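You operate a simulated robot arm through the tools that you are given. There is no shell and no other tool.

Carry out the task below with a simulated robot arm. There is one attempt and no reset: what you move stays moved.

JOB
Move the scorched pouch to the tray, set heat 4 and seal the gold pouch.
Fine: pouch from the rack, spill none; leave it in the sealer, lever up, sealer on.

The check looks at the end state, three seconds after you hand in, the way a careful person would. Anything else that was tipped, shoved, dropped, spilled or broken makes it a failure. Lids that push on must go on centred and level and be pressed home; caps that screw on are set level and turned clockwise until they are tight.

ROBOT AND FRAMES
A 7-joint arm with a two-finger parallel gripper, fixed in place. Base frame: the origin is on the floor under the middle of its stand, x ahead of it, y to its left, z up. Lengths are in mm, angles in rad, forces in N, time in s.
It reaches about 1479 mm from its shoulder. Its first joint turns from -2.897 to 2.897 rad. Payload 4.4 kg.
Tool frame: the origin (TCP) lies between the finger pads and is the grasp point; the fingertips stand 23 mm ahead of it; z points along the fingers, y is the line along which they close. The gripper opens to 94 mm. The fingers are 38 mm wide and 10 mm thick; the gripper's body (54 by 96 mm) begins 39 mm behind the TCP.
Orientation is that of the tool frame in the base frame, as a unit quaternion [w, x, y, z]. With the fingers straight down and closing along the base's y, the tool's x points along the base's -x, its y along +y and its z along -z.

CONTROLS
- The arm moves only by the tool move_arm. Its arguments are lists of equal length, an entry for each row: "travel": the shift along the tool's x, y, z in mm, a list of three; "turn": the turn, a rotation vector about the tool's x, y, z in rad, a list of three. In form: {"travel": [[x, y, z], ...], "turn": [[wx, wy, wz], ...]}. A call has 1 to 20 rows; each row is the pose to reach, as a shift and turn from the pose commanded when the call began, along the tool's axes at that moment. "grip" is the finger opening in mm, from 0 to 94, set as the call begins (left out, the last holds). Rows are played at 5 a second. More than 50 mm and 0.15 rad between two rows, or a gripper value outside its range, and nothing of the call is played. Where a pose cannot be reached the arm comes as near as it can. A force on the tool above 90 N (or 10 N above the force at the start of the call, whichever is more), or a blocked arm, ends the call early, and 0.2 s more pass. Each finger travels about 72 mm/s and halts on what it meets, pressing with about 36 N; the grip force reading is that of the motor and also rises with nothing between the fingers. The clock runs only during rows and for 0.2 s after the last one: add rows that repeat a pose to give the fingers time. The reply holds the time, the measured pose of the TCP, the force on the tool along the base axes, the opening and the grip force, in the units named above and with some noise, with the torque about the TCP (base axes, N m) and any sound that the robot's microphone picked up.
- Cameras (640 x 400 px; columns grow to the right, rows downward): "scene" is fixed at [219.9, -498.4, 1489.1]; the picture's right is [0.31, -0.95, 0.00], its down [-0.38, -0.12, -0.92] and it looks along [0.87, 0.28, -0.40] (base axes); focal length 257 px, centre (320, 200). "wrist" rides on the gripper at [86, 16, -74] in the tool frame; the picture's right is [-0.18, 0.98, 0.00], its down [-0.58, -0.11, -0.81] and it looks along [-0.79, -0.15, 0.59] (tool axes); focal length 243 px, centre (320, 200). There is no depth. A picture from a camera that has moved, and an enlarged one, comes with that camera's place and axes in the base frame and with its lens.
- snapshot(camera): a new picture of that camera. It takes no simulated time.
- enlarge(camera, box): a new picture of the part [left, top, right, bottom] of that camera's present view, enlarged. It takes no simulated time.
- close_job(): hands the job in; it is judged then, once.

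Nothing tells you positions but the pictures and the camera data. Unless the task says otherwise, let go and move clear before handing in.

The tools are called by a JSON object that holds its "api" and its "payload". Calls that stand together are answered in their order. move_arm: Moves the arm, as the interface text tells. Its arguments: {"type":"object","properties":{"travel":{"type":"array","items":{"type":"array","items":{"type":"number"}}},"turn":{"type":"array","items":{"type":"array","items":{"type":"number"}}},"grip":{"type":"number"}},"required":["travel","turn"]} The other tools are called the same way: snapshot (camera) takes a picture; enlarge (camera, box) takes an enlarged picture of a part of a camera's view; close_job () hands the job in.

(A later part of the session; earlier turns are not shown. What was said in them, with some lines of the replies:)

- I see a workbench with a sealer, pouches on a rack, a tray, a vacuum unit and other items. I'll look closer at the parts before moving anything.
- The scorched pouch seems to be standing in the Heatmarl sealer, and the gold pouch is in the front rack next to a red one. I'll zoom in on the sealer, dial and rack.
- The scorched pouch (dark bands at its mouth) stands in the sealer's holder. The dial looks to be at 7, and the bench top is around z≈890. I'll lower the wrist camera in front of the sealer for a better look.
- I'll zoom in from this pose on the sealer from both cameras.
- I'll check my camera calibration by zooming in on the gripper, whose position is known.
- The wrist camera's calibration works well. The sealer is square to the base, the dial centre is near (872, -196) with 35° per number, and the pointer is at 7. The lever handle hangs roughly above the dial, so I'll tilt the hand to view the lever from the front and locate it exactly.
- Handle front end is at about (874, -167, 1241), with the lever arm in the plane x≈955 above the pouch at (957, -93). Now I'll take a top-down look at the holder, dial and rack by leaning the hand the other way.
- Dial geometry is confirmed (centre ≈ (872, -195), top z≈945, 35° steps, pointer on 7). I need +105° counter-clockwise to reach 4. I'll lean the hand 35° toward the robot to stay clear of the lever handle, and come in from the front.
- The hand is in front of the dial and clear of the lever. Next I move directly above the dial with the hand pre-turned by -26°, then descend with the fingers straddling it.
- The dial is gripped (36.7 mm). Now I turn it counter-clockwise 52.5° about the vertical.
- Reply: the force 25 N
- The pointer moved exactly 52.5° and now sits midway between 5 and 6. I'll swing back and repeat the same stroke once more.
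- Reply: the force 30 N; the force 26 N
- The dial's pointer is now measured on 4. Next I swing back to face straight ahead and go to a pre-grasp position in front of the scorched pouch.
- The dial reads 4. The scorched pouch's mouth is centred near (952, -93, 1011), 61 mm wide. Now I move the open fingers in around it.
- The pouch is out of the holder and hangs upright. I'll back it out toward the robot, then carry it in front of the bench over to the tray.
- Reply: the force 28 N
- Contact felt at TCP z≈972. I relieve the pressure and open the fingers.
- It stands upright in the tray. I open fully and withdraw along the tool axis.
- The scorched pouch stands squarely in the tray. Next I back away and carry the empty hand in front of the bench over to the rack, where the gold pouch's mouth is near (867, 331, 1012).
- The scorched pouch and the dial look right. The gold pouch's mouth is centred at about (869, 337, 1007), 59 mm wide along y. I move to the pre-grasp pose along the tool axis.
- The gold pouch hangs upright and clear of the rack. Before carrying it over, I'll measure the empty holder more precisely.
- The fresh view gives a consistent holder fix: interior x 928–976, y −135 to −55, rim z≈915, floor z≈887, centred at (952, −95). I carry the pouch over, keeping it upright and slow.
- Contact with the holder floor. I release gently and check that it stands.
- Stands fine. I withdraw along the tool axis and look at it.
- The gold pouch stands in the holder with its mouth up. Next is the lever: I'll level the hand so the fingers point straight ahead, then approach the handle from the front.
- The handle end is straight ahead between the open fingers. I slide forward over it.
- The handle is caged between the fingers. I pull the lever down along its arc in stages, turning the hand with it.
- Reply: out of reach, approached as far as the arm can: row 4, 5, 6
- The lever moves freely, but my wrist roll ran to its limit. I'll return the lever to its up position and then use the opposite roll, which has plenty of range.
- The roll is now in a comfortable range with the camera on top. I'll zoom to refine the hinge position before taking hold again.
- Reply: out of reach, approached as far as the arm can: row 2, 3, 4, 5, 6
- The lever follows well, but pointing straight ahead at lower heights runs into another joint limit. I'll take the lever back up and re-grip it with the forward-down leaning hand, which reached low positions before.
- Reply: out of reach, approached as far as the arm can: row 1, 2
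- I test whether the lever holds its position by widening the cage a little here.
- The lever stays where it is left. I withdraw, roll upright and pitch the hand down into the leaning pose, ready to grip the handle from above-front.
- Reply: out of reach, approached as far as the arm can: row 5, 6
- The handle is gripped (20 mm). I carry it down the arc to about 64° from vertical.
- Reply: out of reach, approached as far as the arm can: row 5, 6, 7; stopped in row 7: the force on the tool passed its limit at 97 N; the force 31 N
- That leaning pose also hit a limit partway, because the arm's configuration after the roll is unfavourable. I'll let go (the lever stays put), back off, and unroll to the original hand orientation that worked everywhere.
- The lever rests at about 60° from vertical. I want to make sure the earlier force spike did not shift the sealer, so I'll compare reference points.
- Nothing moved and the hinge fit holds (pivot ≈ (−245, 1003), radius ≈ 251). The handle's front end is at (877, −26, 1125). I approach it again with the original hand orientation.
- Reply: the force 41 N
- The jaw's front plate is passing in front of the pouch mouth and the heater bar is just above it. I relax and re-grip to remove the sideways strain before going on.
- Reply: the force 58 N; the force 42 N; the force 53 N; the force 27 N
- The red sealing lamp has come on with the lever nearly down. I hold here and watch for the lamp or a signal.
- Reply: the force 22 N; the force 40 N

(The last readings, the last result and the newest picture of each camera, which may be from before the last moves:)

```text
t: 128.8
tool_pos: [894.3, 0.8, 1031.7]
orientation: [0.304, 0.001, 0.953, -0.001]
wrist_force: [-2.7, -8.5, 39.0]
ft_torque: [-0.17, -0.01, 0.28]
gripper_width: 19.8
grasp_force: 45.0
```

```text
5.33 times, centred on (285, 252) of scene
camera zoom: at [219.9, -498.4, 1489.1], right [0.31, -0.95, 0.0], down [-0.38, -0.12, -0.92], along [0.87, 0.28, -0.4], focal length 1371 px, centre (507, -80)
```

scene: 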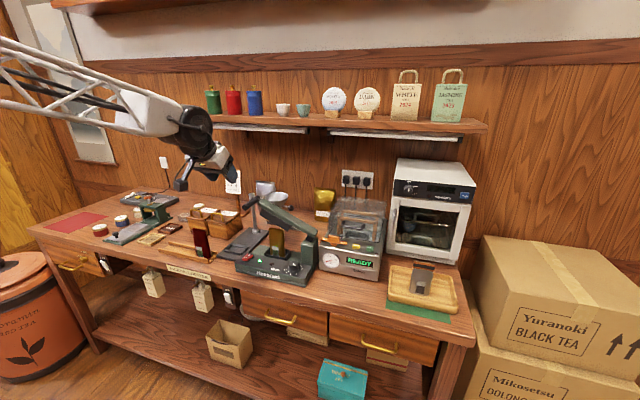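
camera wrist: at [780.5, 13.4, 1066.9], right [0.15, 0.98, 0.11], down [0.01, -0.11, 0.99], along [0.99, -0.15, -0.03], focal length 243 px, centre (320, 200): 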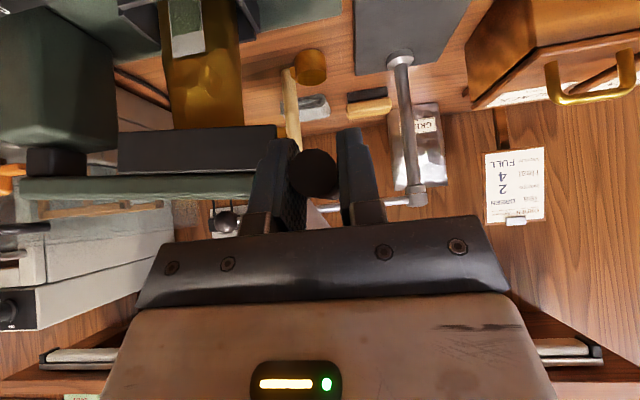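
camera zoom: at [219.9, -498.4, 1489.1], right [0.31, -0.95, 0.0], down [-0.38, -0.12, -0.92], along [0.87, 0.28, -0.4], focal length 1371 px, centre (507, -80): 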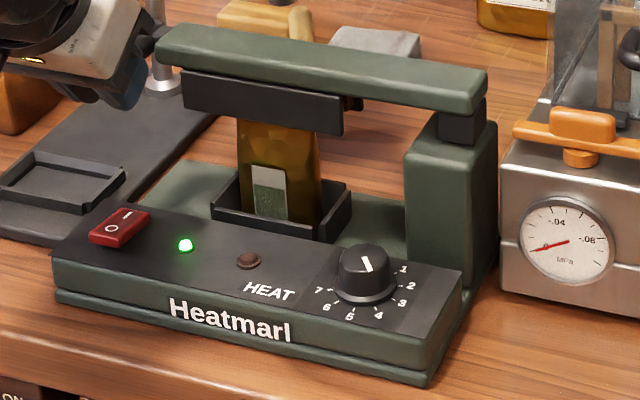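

The lever is at its stop and the red lamp has just gone out, so the heating cycle is done. I hold a moment longer for the seal to set, then raise the lever.

{"api": "move_arm", "payload": {"travel": [[0, 0, 0], [0, 0, 0], [0, 0, 0], [0, 0, 0], [0, 0, 0]], "turn": [[0, 0, 0], [0, 0, 0], [0, 0, 0], [0, 0, 0], [0, 0, 0]]}}

{"api": "enlarge", "payload": {"camera": "scene", "box": [245, 215, 325, 290]}}

{"api": "snapshot", "payload": {"camera": "wrist"}}

```text
t: 130.0
tool_pos: [892.7, 0.4, 1027.4]
orientation: [0.302, 0.0, 0.953, 0.0]
wrist_force: [16.4, 3.3, 42.2]
ft_torque: [0.04, -0.32, 0.31]
gripper_width: 19.9
grasp_force: 44.9
```

```text
5.33 times, centred on (285, 252) of scene
camera zoom: at [219.9, -498.4, 1489.1], right [0.31, -0.95, 0.0], down [-0.38, -0.12, -0.92], along [0.87, 0.28, -0.4], focal length 1371 px, centre (507, -80)
```

zoom: 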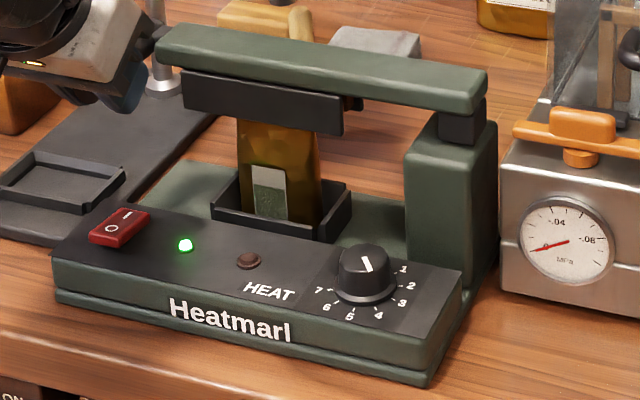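

```text
taken
camera wrist: at [780.7, 16.4, 1039.4], right [0.15, 0.98, 0.11], down [0.01, -0.11, 0.99], along [0.99, -0.15, -0.03], focal length 243 px, centre (320, 200)
```

wrist: 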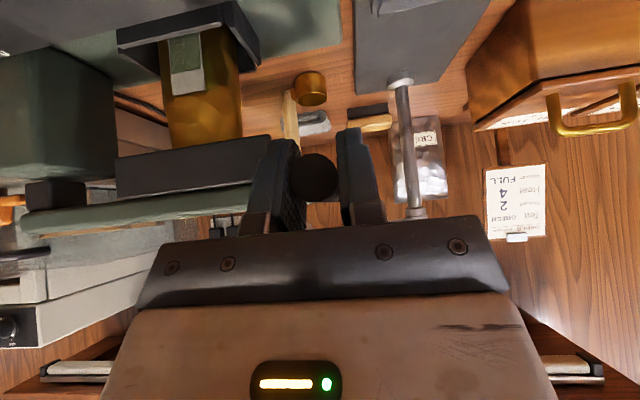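

Lamp stays off; sealed. Now I raise the lever back along a refined arc (pivot (−236, 1015), radius 236.5 fits all measured handle positions).

{"api": "move_arm", "payload": {"travel": [[-4.7, -0.7, -6.7], [-9.4, -1.7, -13.4], [-18.8, -4.6, -26.8], [-28, -8.6, -39.9], [-28, -8.6, -39.9]], "turn": [[0, 0, 0], [0, 0, 0], [0, 0, 0], [0, 0, 0], [0, 0, 0]]}}

{"api": "snapshot", "payload": {"camera": "wrist"}}

{"api": "enlarge", "payload": {"camera": "scene", "box": [235, 190, 325, 270]}}

```text
t: 131.2
tool_pos: [893.6, -8.4, 1076.3]
orientation: [0.3, 0.0, 0.954, 0.001]
wrist_force: [-41.5, 64.6, 16.6]
ft_torque: [0.22, 0.1, 0.75]
gripper_width: 19.9
grasp_force: 45.0
```

```text
taken
camera wrist: at [780.0, 8.8, 1088.0], right [0.15, 0.98, 0.11], down [0.01, -0.11, 0.99], along [0.99, -0.15, -0.03], focal length 243 px, centre (320, 200)
```

wrist: 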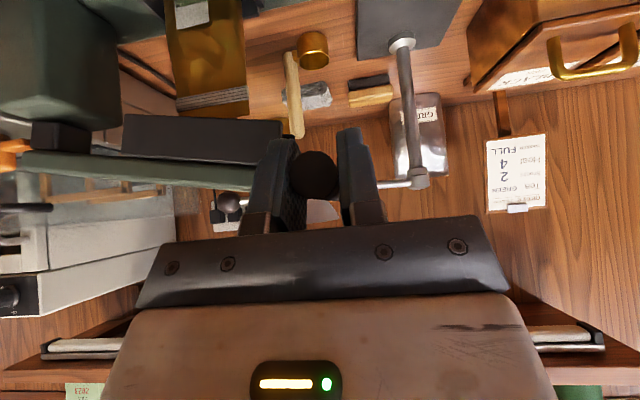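

```text
5.00 times, centred on (280, 230) of scene
camera zoom: at [219.9, -498.4, 1489.1], right [0.31, -0.95, 0.0], down [-0.38, -0.12, -0.92], along [0.87, 0.28, -0.4], focal length 1286 px, centre (520, 50)
```

zoom: 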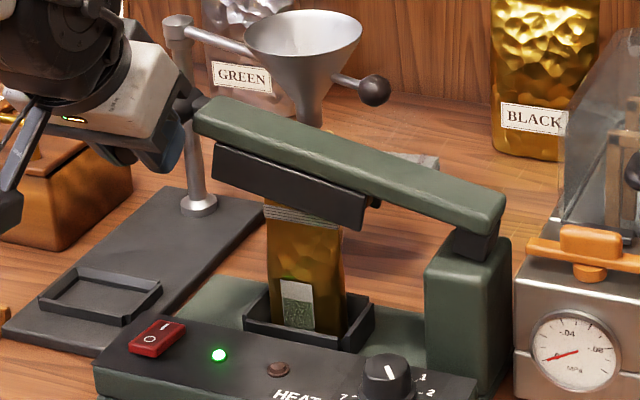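

The pouch now shows a clean grey seal band. I relax the grip, re-grip, and continue raising the lever.

{"api": "move_arm", "payload": {"travel": [[0, 0, 0], [0, 0, 0]], "turn": [[0, 0, 0], [0, 0, 0]], "grip": 30}}

{"api": "snapshot", "payload": {"camera": "wrist"}}

{"api": "enlarge", "payload": {"camera": "scene", "box": [240, 185, 290, 220]}}

```text
t: 131.8
tool_pos: [893.4, -10.3, 1075.5]
orientation: [0.3, 0.002, 0.954, -0.001]
wrist_force: [-0.3, 0.4, -0.4]
ft_torque: [0.02, -0.03, -0.02]
gripper_width: 30.1
grasp_force: 0.0
```

```text
taken
camera wrist: at [781.1, 6.4, 1087.3], right [0.15, 0.98, 0.11], down [0.01, -0.11, 0.99], along [0.99, -0.15, -0.03], focal length 243 px, centre (320, 200)
```

wrist: 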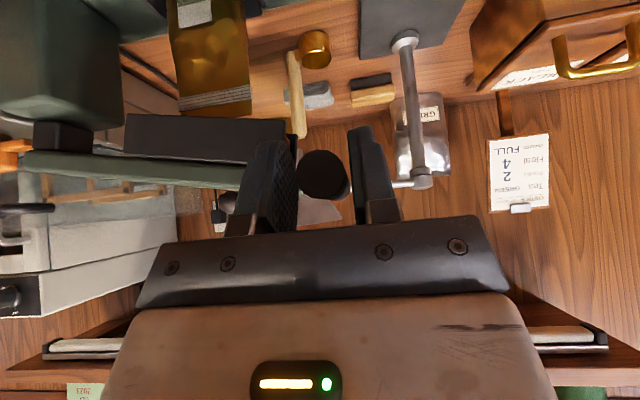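

```text
11.43 times, centred on (265, 202) of scene
camera zoom: at [219.9, -498.4, 1489.1], right [0.31, -0.95, 0.0], down [-0.38, -0.12, -0.92], along [0.87, 0.28, -0.4], focal length 2938 px, centre (949, 171)
```

zoom: 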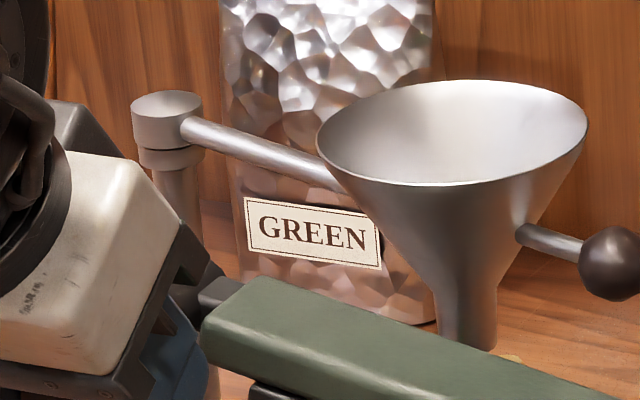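

{"api": "move_arm", "payload": {"travel": [[0, 3.2, 0], [0, 3.2, 0]], "turn": [[0, 0, 0], [0, 0, 0]]}}

{"api": "move_arm", "payload": {"travel": [[0, 0, 0], [0, 0, 0], [0, 0, 0]], "turn": [[0, 0, 0], [0, 0, 0], [0, 0, 0]], "grip": 10}}

{"api": "move_arm", "payload": {"travel": [[-3.8, -1.8, -5.5], [-7.7, -3.9, -11.1], [-12.2, -6.6, -17.4], [-16.6, -9.5, -23.7], [-21, -12.8, -29.9], [-25.3, -16.2, -36.1], [-29.5, -20, -42.1], [-33.7, -24, -48.1], [-33.7, -24, -48.1]], "turn": [[0, 0, 0], [0, 0, 0], [0, 0, 0], [0, 0, 0], [0, 0, 0], [0, 0, 0], [0, 0, 0], [0, 0, 0], [0, 0, 0]]}}

{"api": "snapshot", "payload": {"camera": "wrist"}}

{"api": "enlarge", "payload": {"camera": "scene", "box": [225, 170, 325, 270]}}

```text
t: 132.4
tool_pos: [892.9, -6.0, 1076.3]
orientation: [0.301, 0.001, 0.954, 0.0]
wrist_force: [-0.4, 0.6, 0.2]
ft_torque: [0.01, 0.0, -0.01]
gripper_width: 30.1
grasp_force: 0.0
```

```text
t: 133.2
tool_pos: [894.5, -7.2, 1075.3]
orientation: [0.301, 0.001, 0.954, 0.0]
wrist_force: [2.4, -25.5, -5.4]
ft_torque: [-0.17, -0.24, 0.36]
gripper_width: 19.8
grasp_force: 45.1
```

```text
t: 135.2
tool_pos: [893.9, -31.2, 1134.0]
orientation: [0.3, 0.001, 0.954, 0.0]
wrist_force: [-16.8, -44.4, -25.8]
ft_torque: [0.12, 0.35, 0.22]
gripper_width: 19.6
grasp_force: 45.2
```

```text
taken
camera wrist: at [781.0, -14.1, 1145.0], right [0.15, 0.98, 0.11], down [0.01, -0.11, 0.99], along [0.99, -0.15, -0.03], focal length 243 px, centre (320, 200)
```

wrist: 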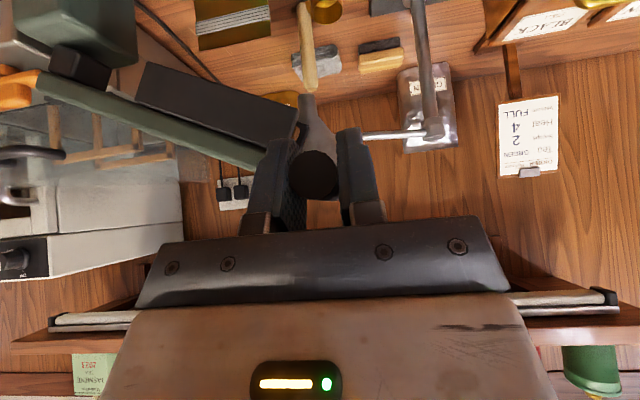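

```text
4.00 times, centred on (275, 220) of scene
camera zoom: at [219.9, -498.4, 1489.1], right [0.31, -0.95, 0.0], down [-0.38, -0.12, -0.92], along [0.87, 0.28, -0.4], focal length 1028 px, centre (500, 120)
```

zoom: 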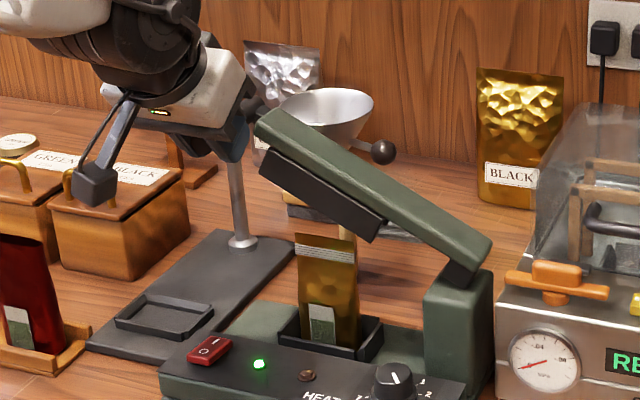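

{"api": "move_arm", "payload": {"travel": [[0, 0, 0], [0, 0, 0]], "turn": [[0, 0, 0], [0, 0, 0]], "grip": 24}}

{"api": "move_arm", "payload": {"travel": [[-4, -4.3, -5.7], [-8, -8.7, -11.5], [-15.7, -18.4, -22.4], [-22.9, -29.1, -32.7], [-29.7, -40.5, -42.4], [-36.1, -52.8, -51.5], [-41.9, -65.8, -59.8], [-41.9, -65.8, -59.8]], "turn": [[0, 0, 0], [0, 0, 0], [0, 0, 0], [0, 0, 0], [0, 0, 0], [0, 0, 0], [0, 0, 0], [0, 0, 0]]}}

{"api": "snapshot", "payload": {"camera": "wrist"}}

{"api": "enlarge", "payload": {"camera": "scene", "box": [225, 150, 345, 270]}}

```text
t: 135.8
tool_pos: [893.5, -28.9, 1135.7]
orientation: [0.302, 0.001, 0.953, 0.0]
wrist_force: [0.5, -0.9, 0.5]
ft_torque: [-0.05, 0.01, -0.02]
gripper_width: 23.8
grasp_force: 0.1
```

```text
t: 137.6
tool_pos: [891.7, -96.6, 1206.8]
orientation: [0.301, 0.001, 0.954, 0.0]
wrist_force: [0.2, -0.7, 0.5]
ft_torque: [-0.01, -0.01, -0.01]
gripper_width: 24.1
grasp_force: 0.1
```

```text
taken
camera wrist: at [779.9, -79.2, 1219.2], right [0.15, 0.98, 0.11], down [0.01, -0.11, 0.99], along [0.99, -0.15, -0.03], focal length 243 px, centre (320, 200)
```

wrist: 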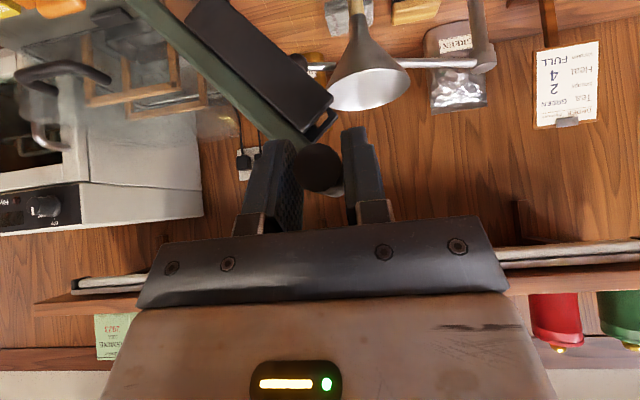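

```text
3.33 times, centred on (285, 210) of scene
camera zoom: at [219.9, -498.4, 1489.1], right [0.31, -0.95, 0.0], down [-0.38, -0.12, -0.92], along [0.87, 0.28, -0.4], focal length 857 px, centre (437, 167)
```

zoom: 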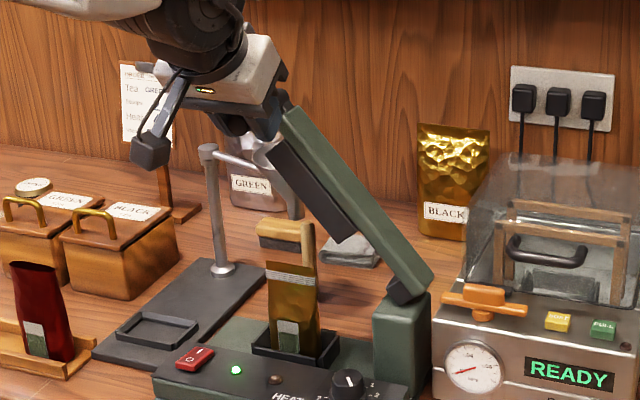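

{"api": "move_arm", "payload": {"travel": [[-5.3, -13.7, -7.6], [-10, -28, -14.3], [-14.2, -42.8, -20.3], [-17.7, -58.1, -25.3], [-20, -69.8, -28.6], [-20.5, -72.5, -29.2], [-20.5, -72.5, -29.2]], "turn": [[0, 0, 0], [0, 0, 0], [0, 0, 0], [0, 0, 0], [0, 0, 0], [0, 0, 0], [0, 0, 0]]}}

{"api": "snapshot", "payload": {"camera": "wrist"}}

{"api": "enlarge", "payload": {"camera": "scene", "box": [225, 150, 345, 270]}}

```text
t: 139.2
tool_pos: [893.5, -168.4, 1243.5]
orientation: [0.301, 0.0, 0.954, 0.0]
wrist_force: [-0.1, -0.4, -0.2]
ft_torque: [0.0, -0.01, -0.01]
gripper_width: 24.1
grasp_force: 0.1
```

```text
taken
camera wrist: at [780.4, -152.2, 1254.4], right [0.15, 0.98, 0.11], down [0.01, -0.11, 0.99], along [0.99, -0.15, -0.03], focal length 243 px, centre (320, 200)
```

wrist: 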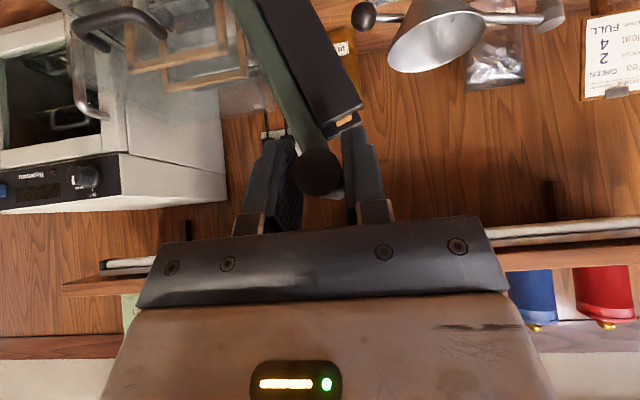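

```text
3.33 times, centred on (285, 210) of scene
camera zoom: at [219.9, -498.4, 1489.1], right [0.31, -0.95, 0.0], down [-0.38, -0.12, -0.92], along [0.87, 0.28, -0.4], focal length 857 px, centre (437, 167)
```

zoom: 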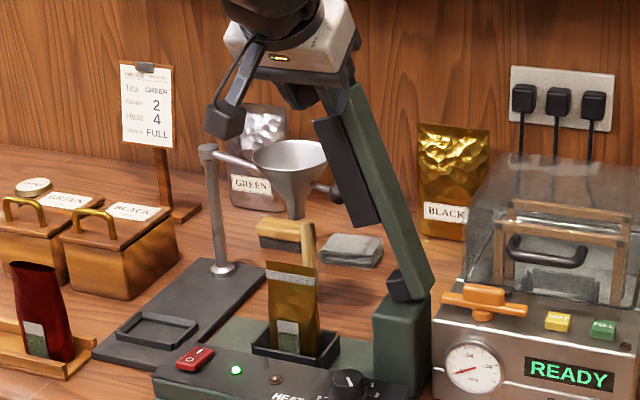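

{"api": "move_arm", "payload": {"travel": [[-0.3, -2, -0.4], [-0.6, -4, -0.8], [-0.6, -4, -0.8]], "turn": [[0, 0, 0], [0, 0, 0], [0, 0, 0]]}}

{"api": "snapshot", "payload": {"camera": "wrist"}}

```text
t: 140.0
tool_pos: [893.1, -172.5, 1244.1]
orientation: [0.3, 0.0, 0.954, 0.0]
wrist_force: [-2.9, 14.2, -7.7]
ft_torque: [-0.05, 0.15, 0.41]
gripper_width: 30.2
grasp_force: 7.1
```

```text
taken
camera wrist: at [780.6, -155.8, 1255.0], right [0.15, 0.98, 0.11], down [0.01, -0.11, 0.99], along [0.99, -0.15, -0.03], focal length 243 px, centre (320, 200)
```

wrist: 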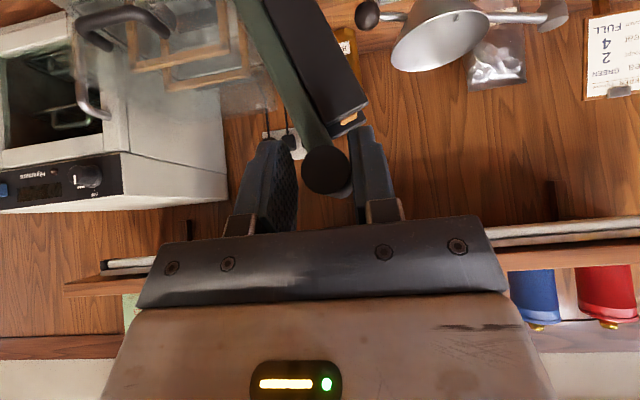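

The lever is at its upper stop. I ease off, open and withdraw.

{"api": "move_arm", "payload": {"travel": [[0, 3, 0], [0, 3, 0], [0, 3, 0]], "turn": [[0, 0, 0], [0, 0, 0], [0, 0, 0]], "grip": 56}}

{"api": "move_arm", "payload": {"travel": [[0, 0, -15], [0, 0, -40], [0, 0, -70], [0, 0, -100], [0, 0, -140], [0, 0, -180], [0, 0, -180]], "turn": [[0, 0, 0], [0, 0, 0], [0, 0, 0], [0, 0, 0], [0, 0, 0], [0, 0, 0], [0, 0, 0]]}}

{"api": "snapshot", "payload": {"camera": "wrist"}}

{"api": "snapshot", "payload": {"camera": "scene"}}

{"api": "enlarge", "payload": {"camera": "scene", "box": [225, 150, 345, 290]}}

```text
t: 140.8
tool_pos: [893.3, -170.2, 1244.0]
orientation: [0.301, 0.001, 0.954, 0.0]
wrist_force: [1.2, -0.7, 0.1]
ft_torque: [0.01, -0.03, -0.02]
gripper_width: 55.8
grasp_force: 0.0
```

```text
t: 142.4
tool_pos: [791.8, -171.1, 1390.8]
orientation: [0.301, 0.001, 0.954, 0.0]
wrist_force: [-0.3, 0.7, -0.3]
ft_torque: [0.04, -0.02, 0.02]
gripper_width: 55.8
grasp_force: 0.1
```

```text
taken
camera wrist: at [678.5, -154.9, 1402.7], right [0.15, 0.98, 0.11], down [0.01, -0.11, 0.99], along [0.99, -0.15, -0.03], focal length 243 px, centre (320, 200)
```

wrist: 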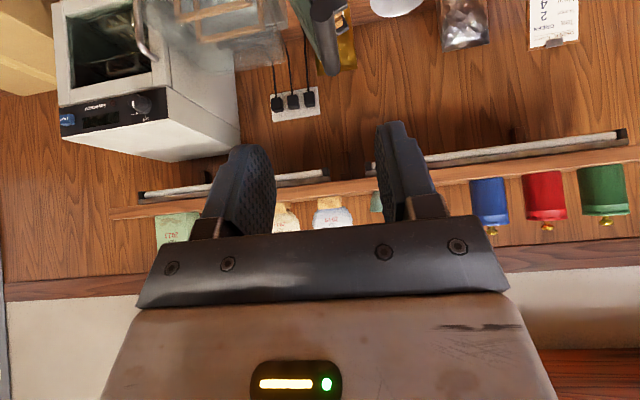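

```text
taken
```

scene: 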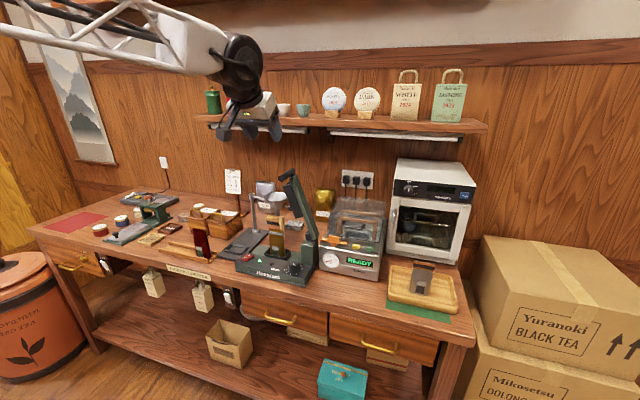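

```text
2.86 times, centred on (285, 220) of scene
camera zoom: at [219.9, -498.4, 1489.1], right [0.31, -0.95, 0.0], down [-0.38, -0.12, -0.92], along [0.87, 0.28, -0.4], focal length 735 px, centre (420, 143)
```

zoom: 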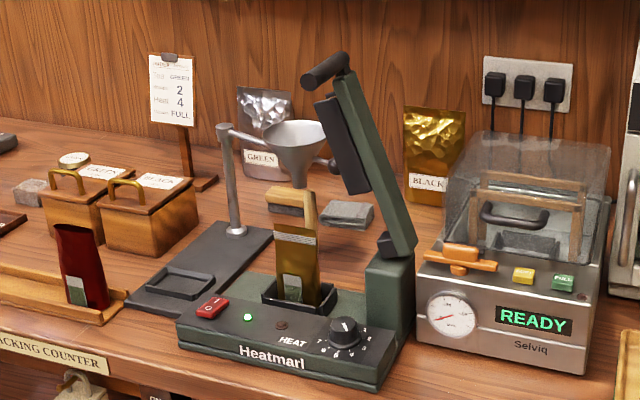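

The lever is up and the sealed gold pouch stands in the holder. I'll do a close final inspection of the seal, dial, tray and surroundings.

{"api": "enlarge", "payload": {"camera": "scene", "box": [255, 215, 310, 262]}}

{"api": "enlarge", "payload": {"camera": "scene", "box": [270, 245, 330, 290]}}

{"api": "enlarge", "payload": {"camera": "scene", "box": [375, 250, 475, 320]}}

{"api": "enlarge", "payload": {"camera": "scene", "box": [100, 190, 240, 280]}}

```text
8.51 times, centred on (282, 238) of scene
camera zoom: at [219.9, -498.4, 1489.1], right [0.31, -0.95, 0.0], down [-0.38, -0.12, -0.92], along [0.87, 0.28, -0.4], focal length 2188 px, centre (639, -128)
```

zoom: 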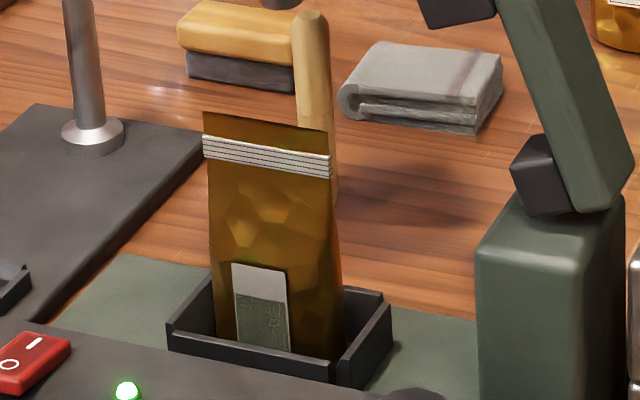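

```text
8.89 times, centred on (300, 268) of scene
camera zoom: at [219.9, -498.4, 1489.1], right [0.31, -0.95, 0.0], down [-0.38, -0.12, -0.92], along [0.87, 0.28, -0.4], focal length 2286 px, centre (498, -400)
```

zoom: 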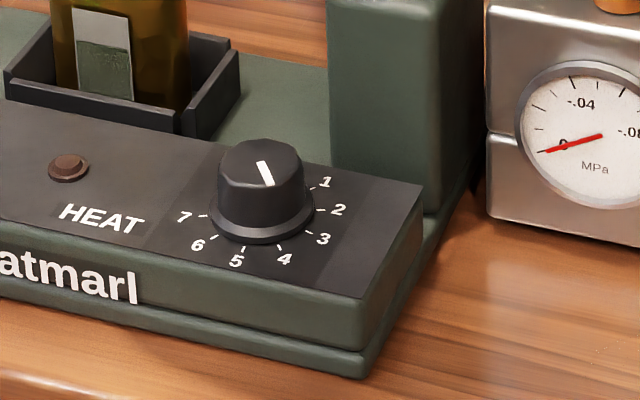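

```text
5.71 times, centred on (425, 285) of scene
camera zoom: at [219.9, -498.4, 1489.1], right [0.31, -0.95, 0.0], down [-0.38, -0.12, -0.92], along [0.87, 0.28, -0.4], focal length 1469 px, centre (-280, -286)
```

zoom: 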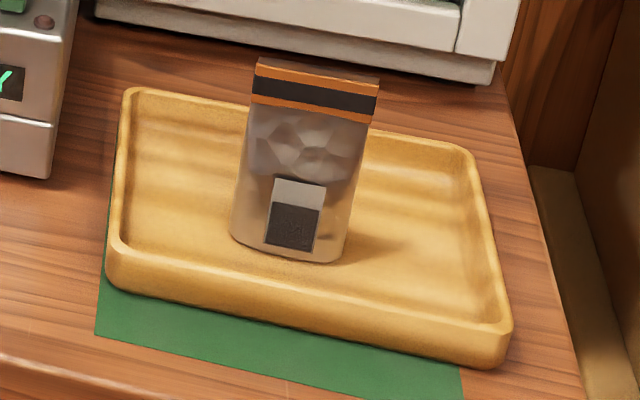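

```text
4.44 times, centred on (170, 235) of scene
camera zoom: at [219.9, -498.4, 1489.1], right [0.31, -0.95, 0.0], down [-0.38, -0.12, -0.92], along [0.87, 0.28, -0.4], focal length 1143 px, centre (987, 44)
```

zoom: 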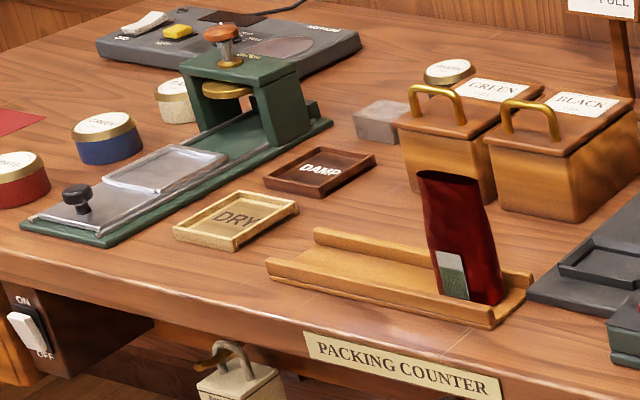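

The gold pouch has a clean seal and stands in the sealer with the lever up. The dial is on 4, the power light is green and the scorched pouch is in the tray. I see nothing spilled or knocked over, and the arm is clear, so I hand the job in.

{"api": "close_job", "payload": {}}

```text
The job is handed in.
```

The scorched pouch is on the tray, the heat is set to 4, and the gold pouch from the rack is sealed. I've handed the job in.

- **Scorched pouch:** it came out of the sealer and stands upright in the large wooden tray.
- **Heat:** the dial was on 7 and now points at 4; I set it before sealing.
- **Gold pouch:** I carried it upright to the sealer and lowered the lever until the red lamp lit and then went out. A clean grey seal band shows near the top. The pouch is still in the sealer.
- **Sealer:** the lever is back at its upper stop and the power light is green.

On the way down the lever, the arm reached a joint limit while gripping the handle, and the force briefly hit 97 N. I let go, checked that neither the sealer nor the pouch had moved, and finished with a different hand position. In the final pictures I saw nothing spilled, tipped or shifted.
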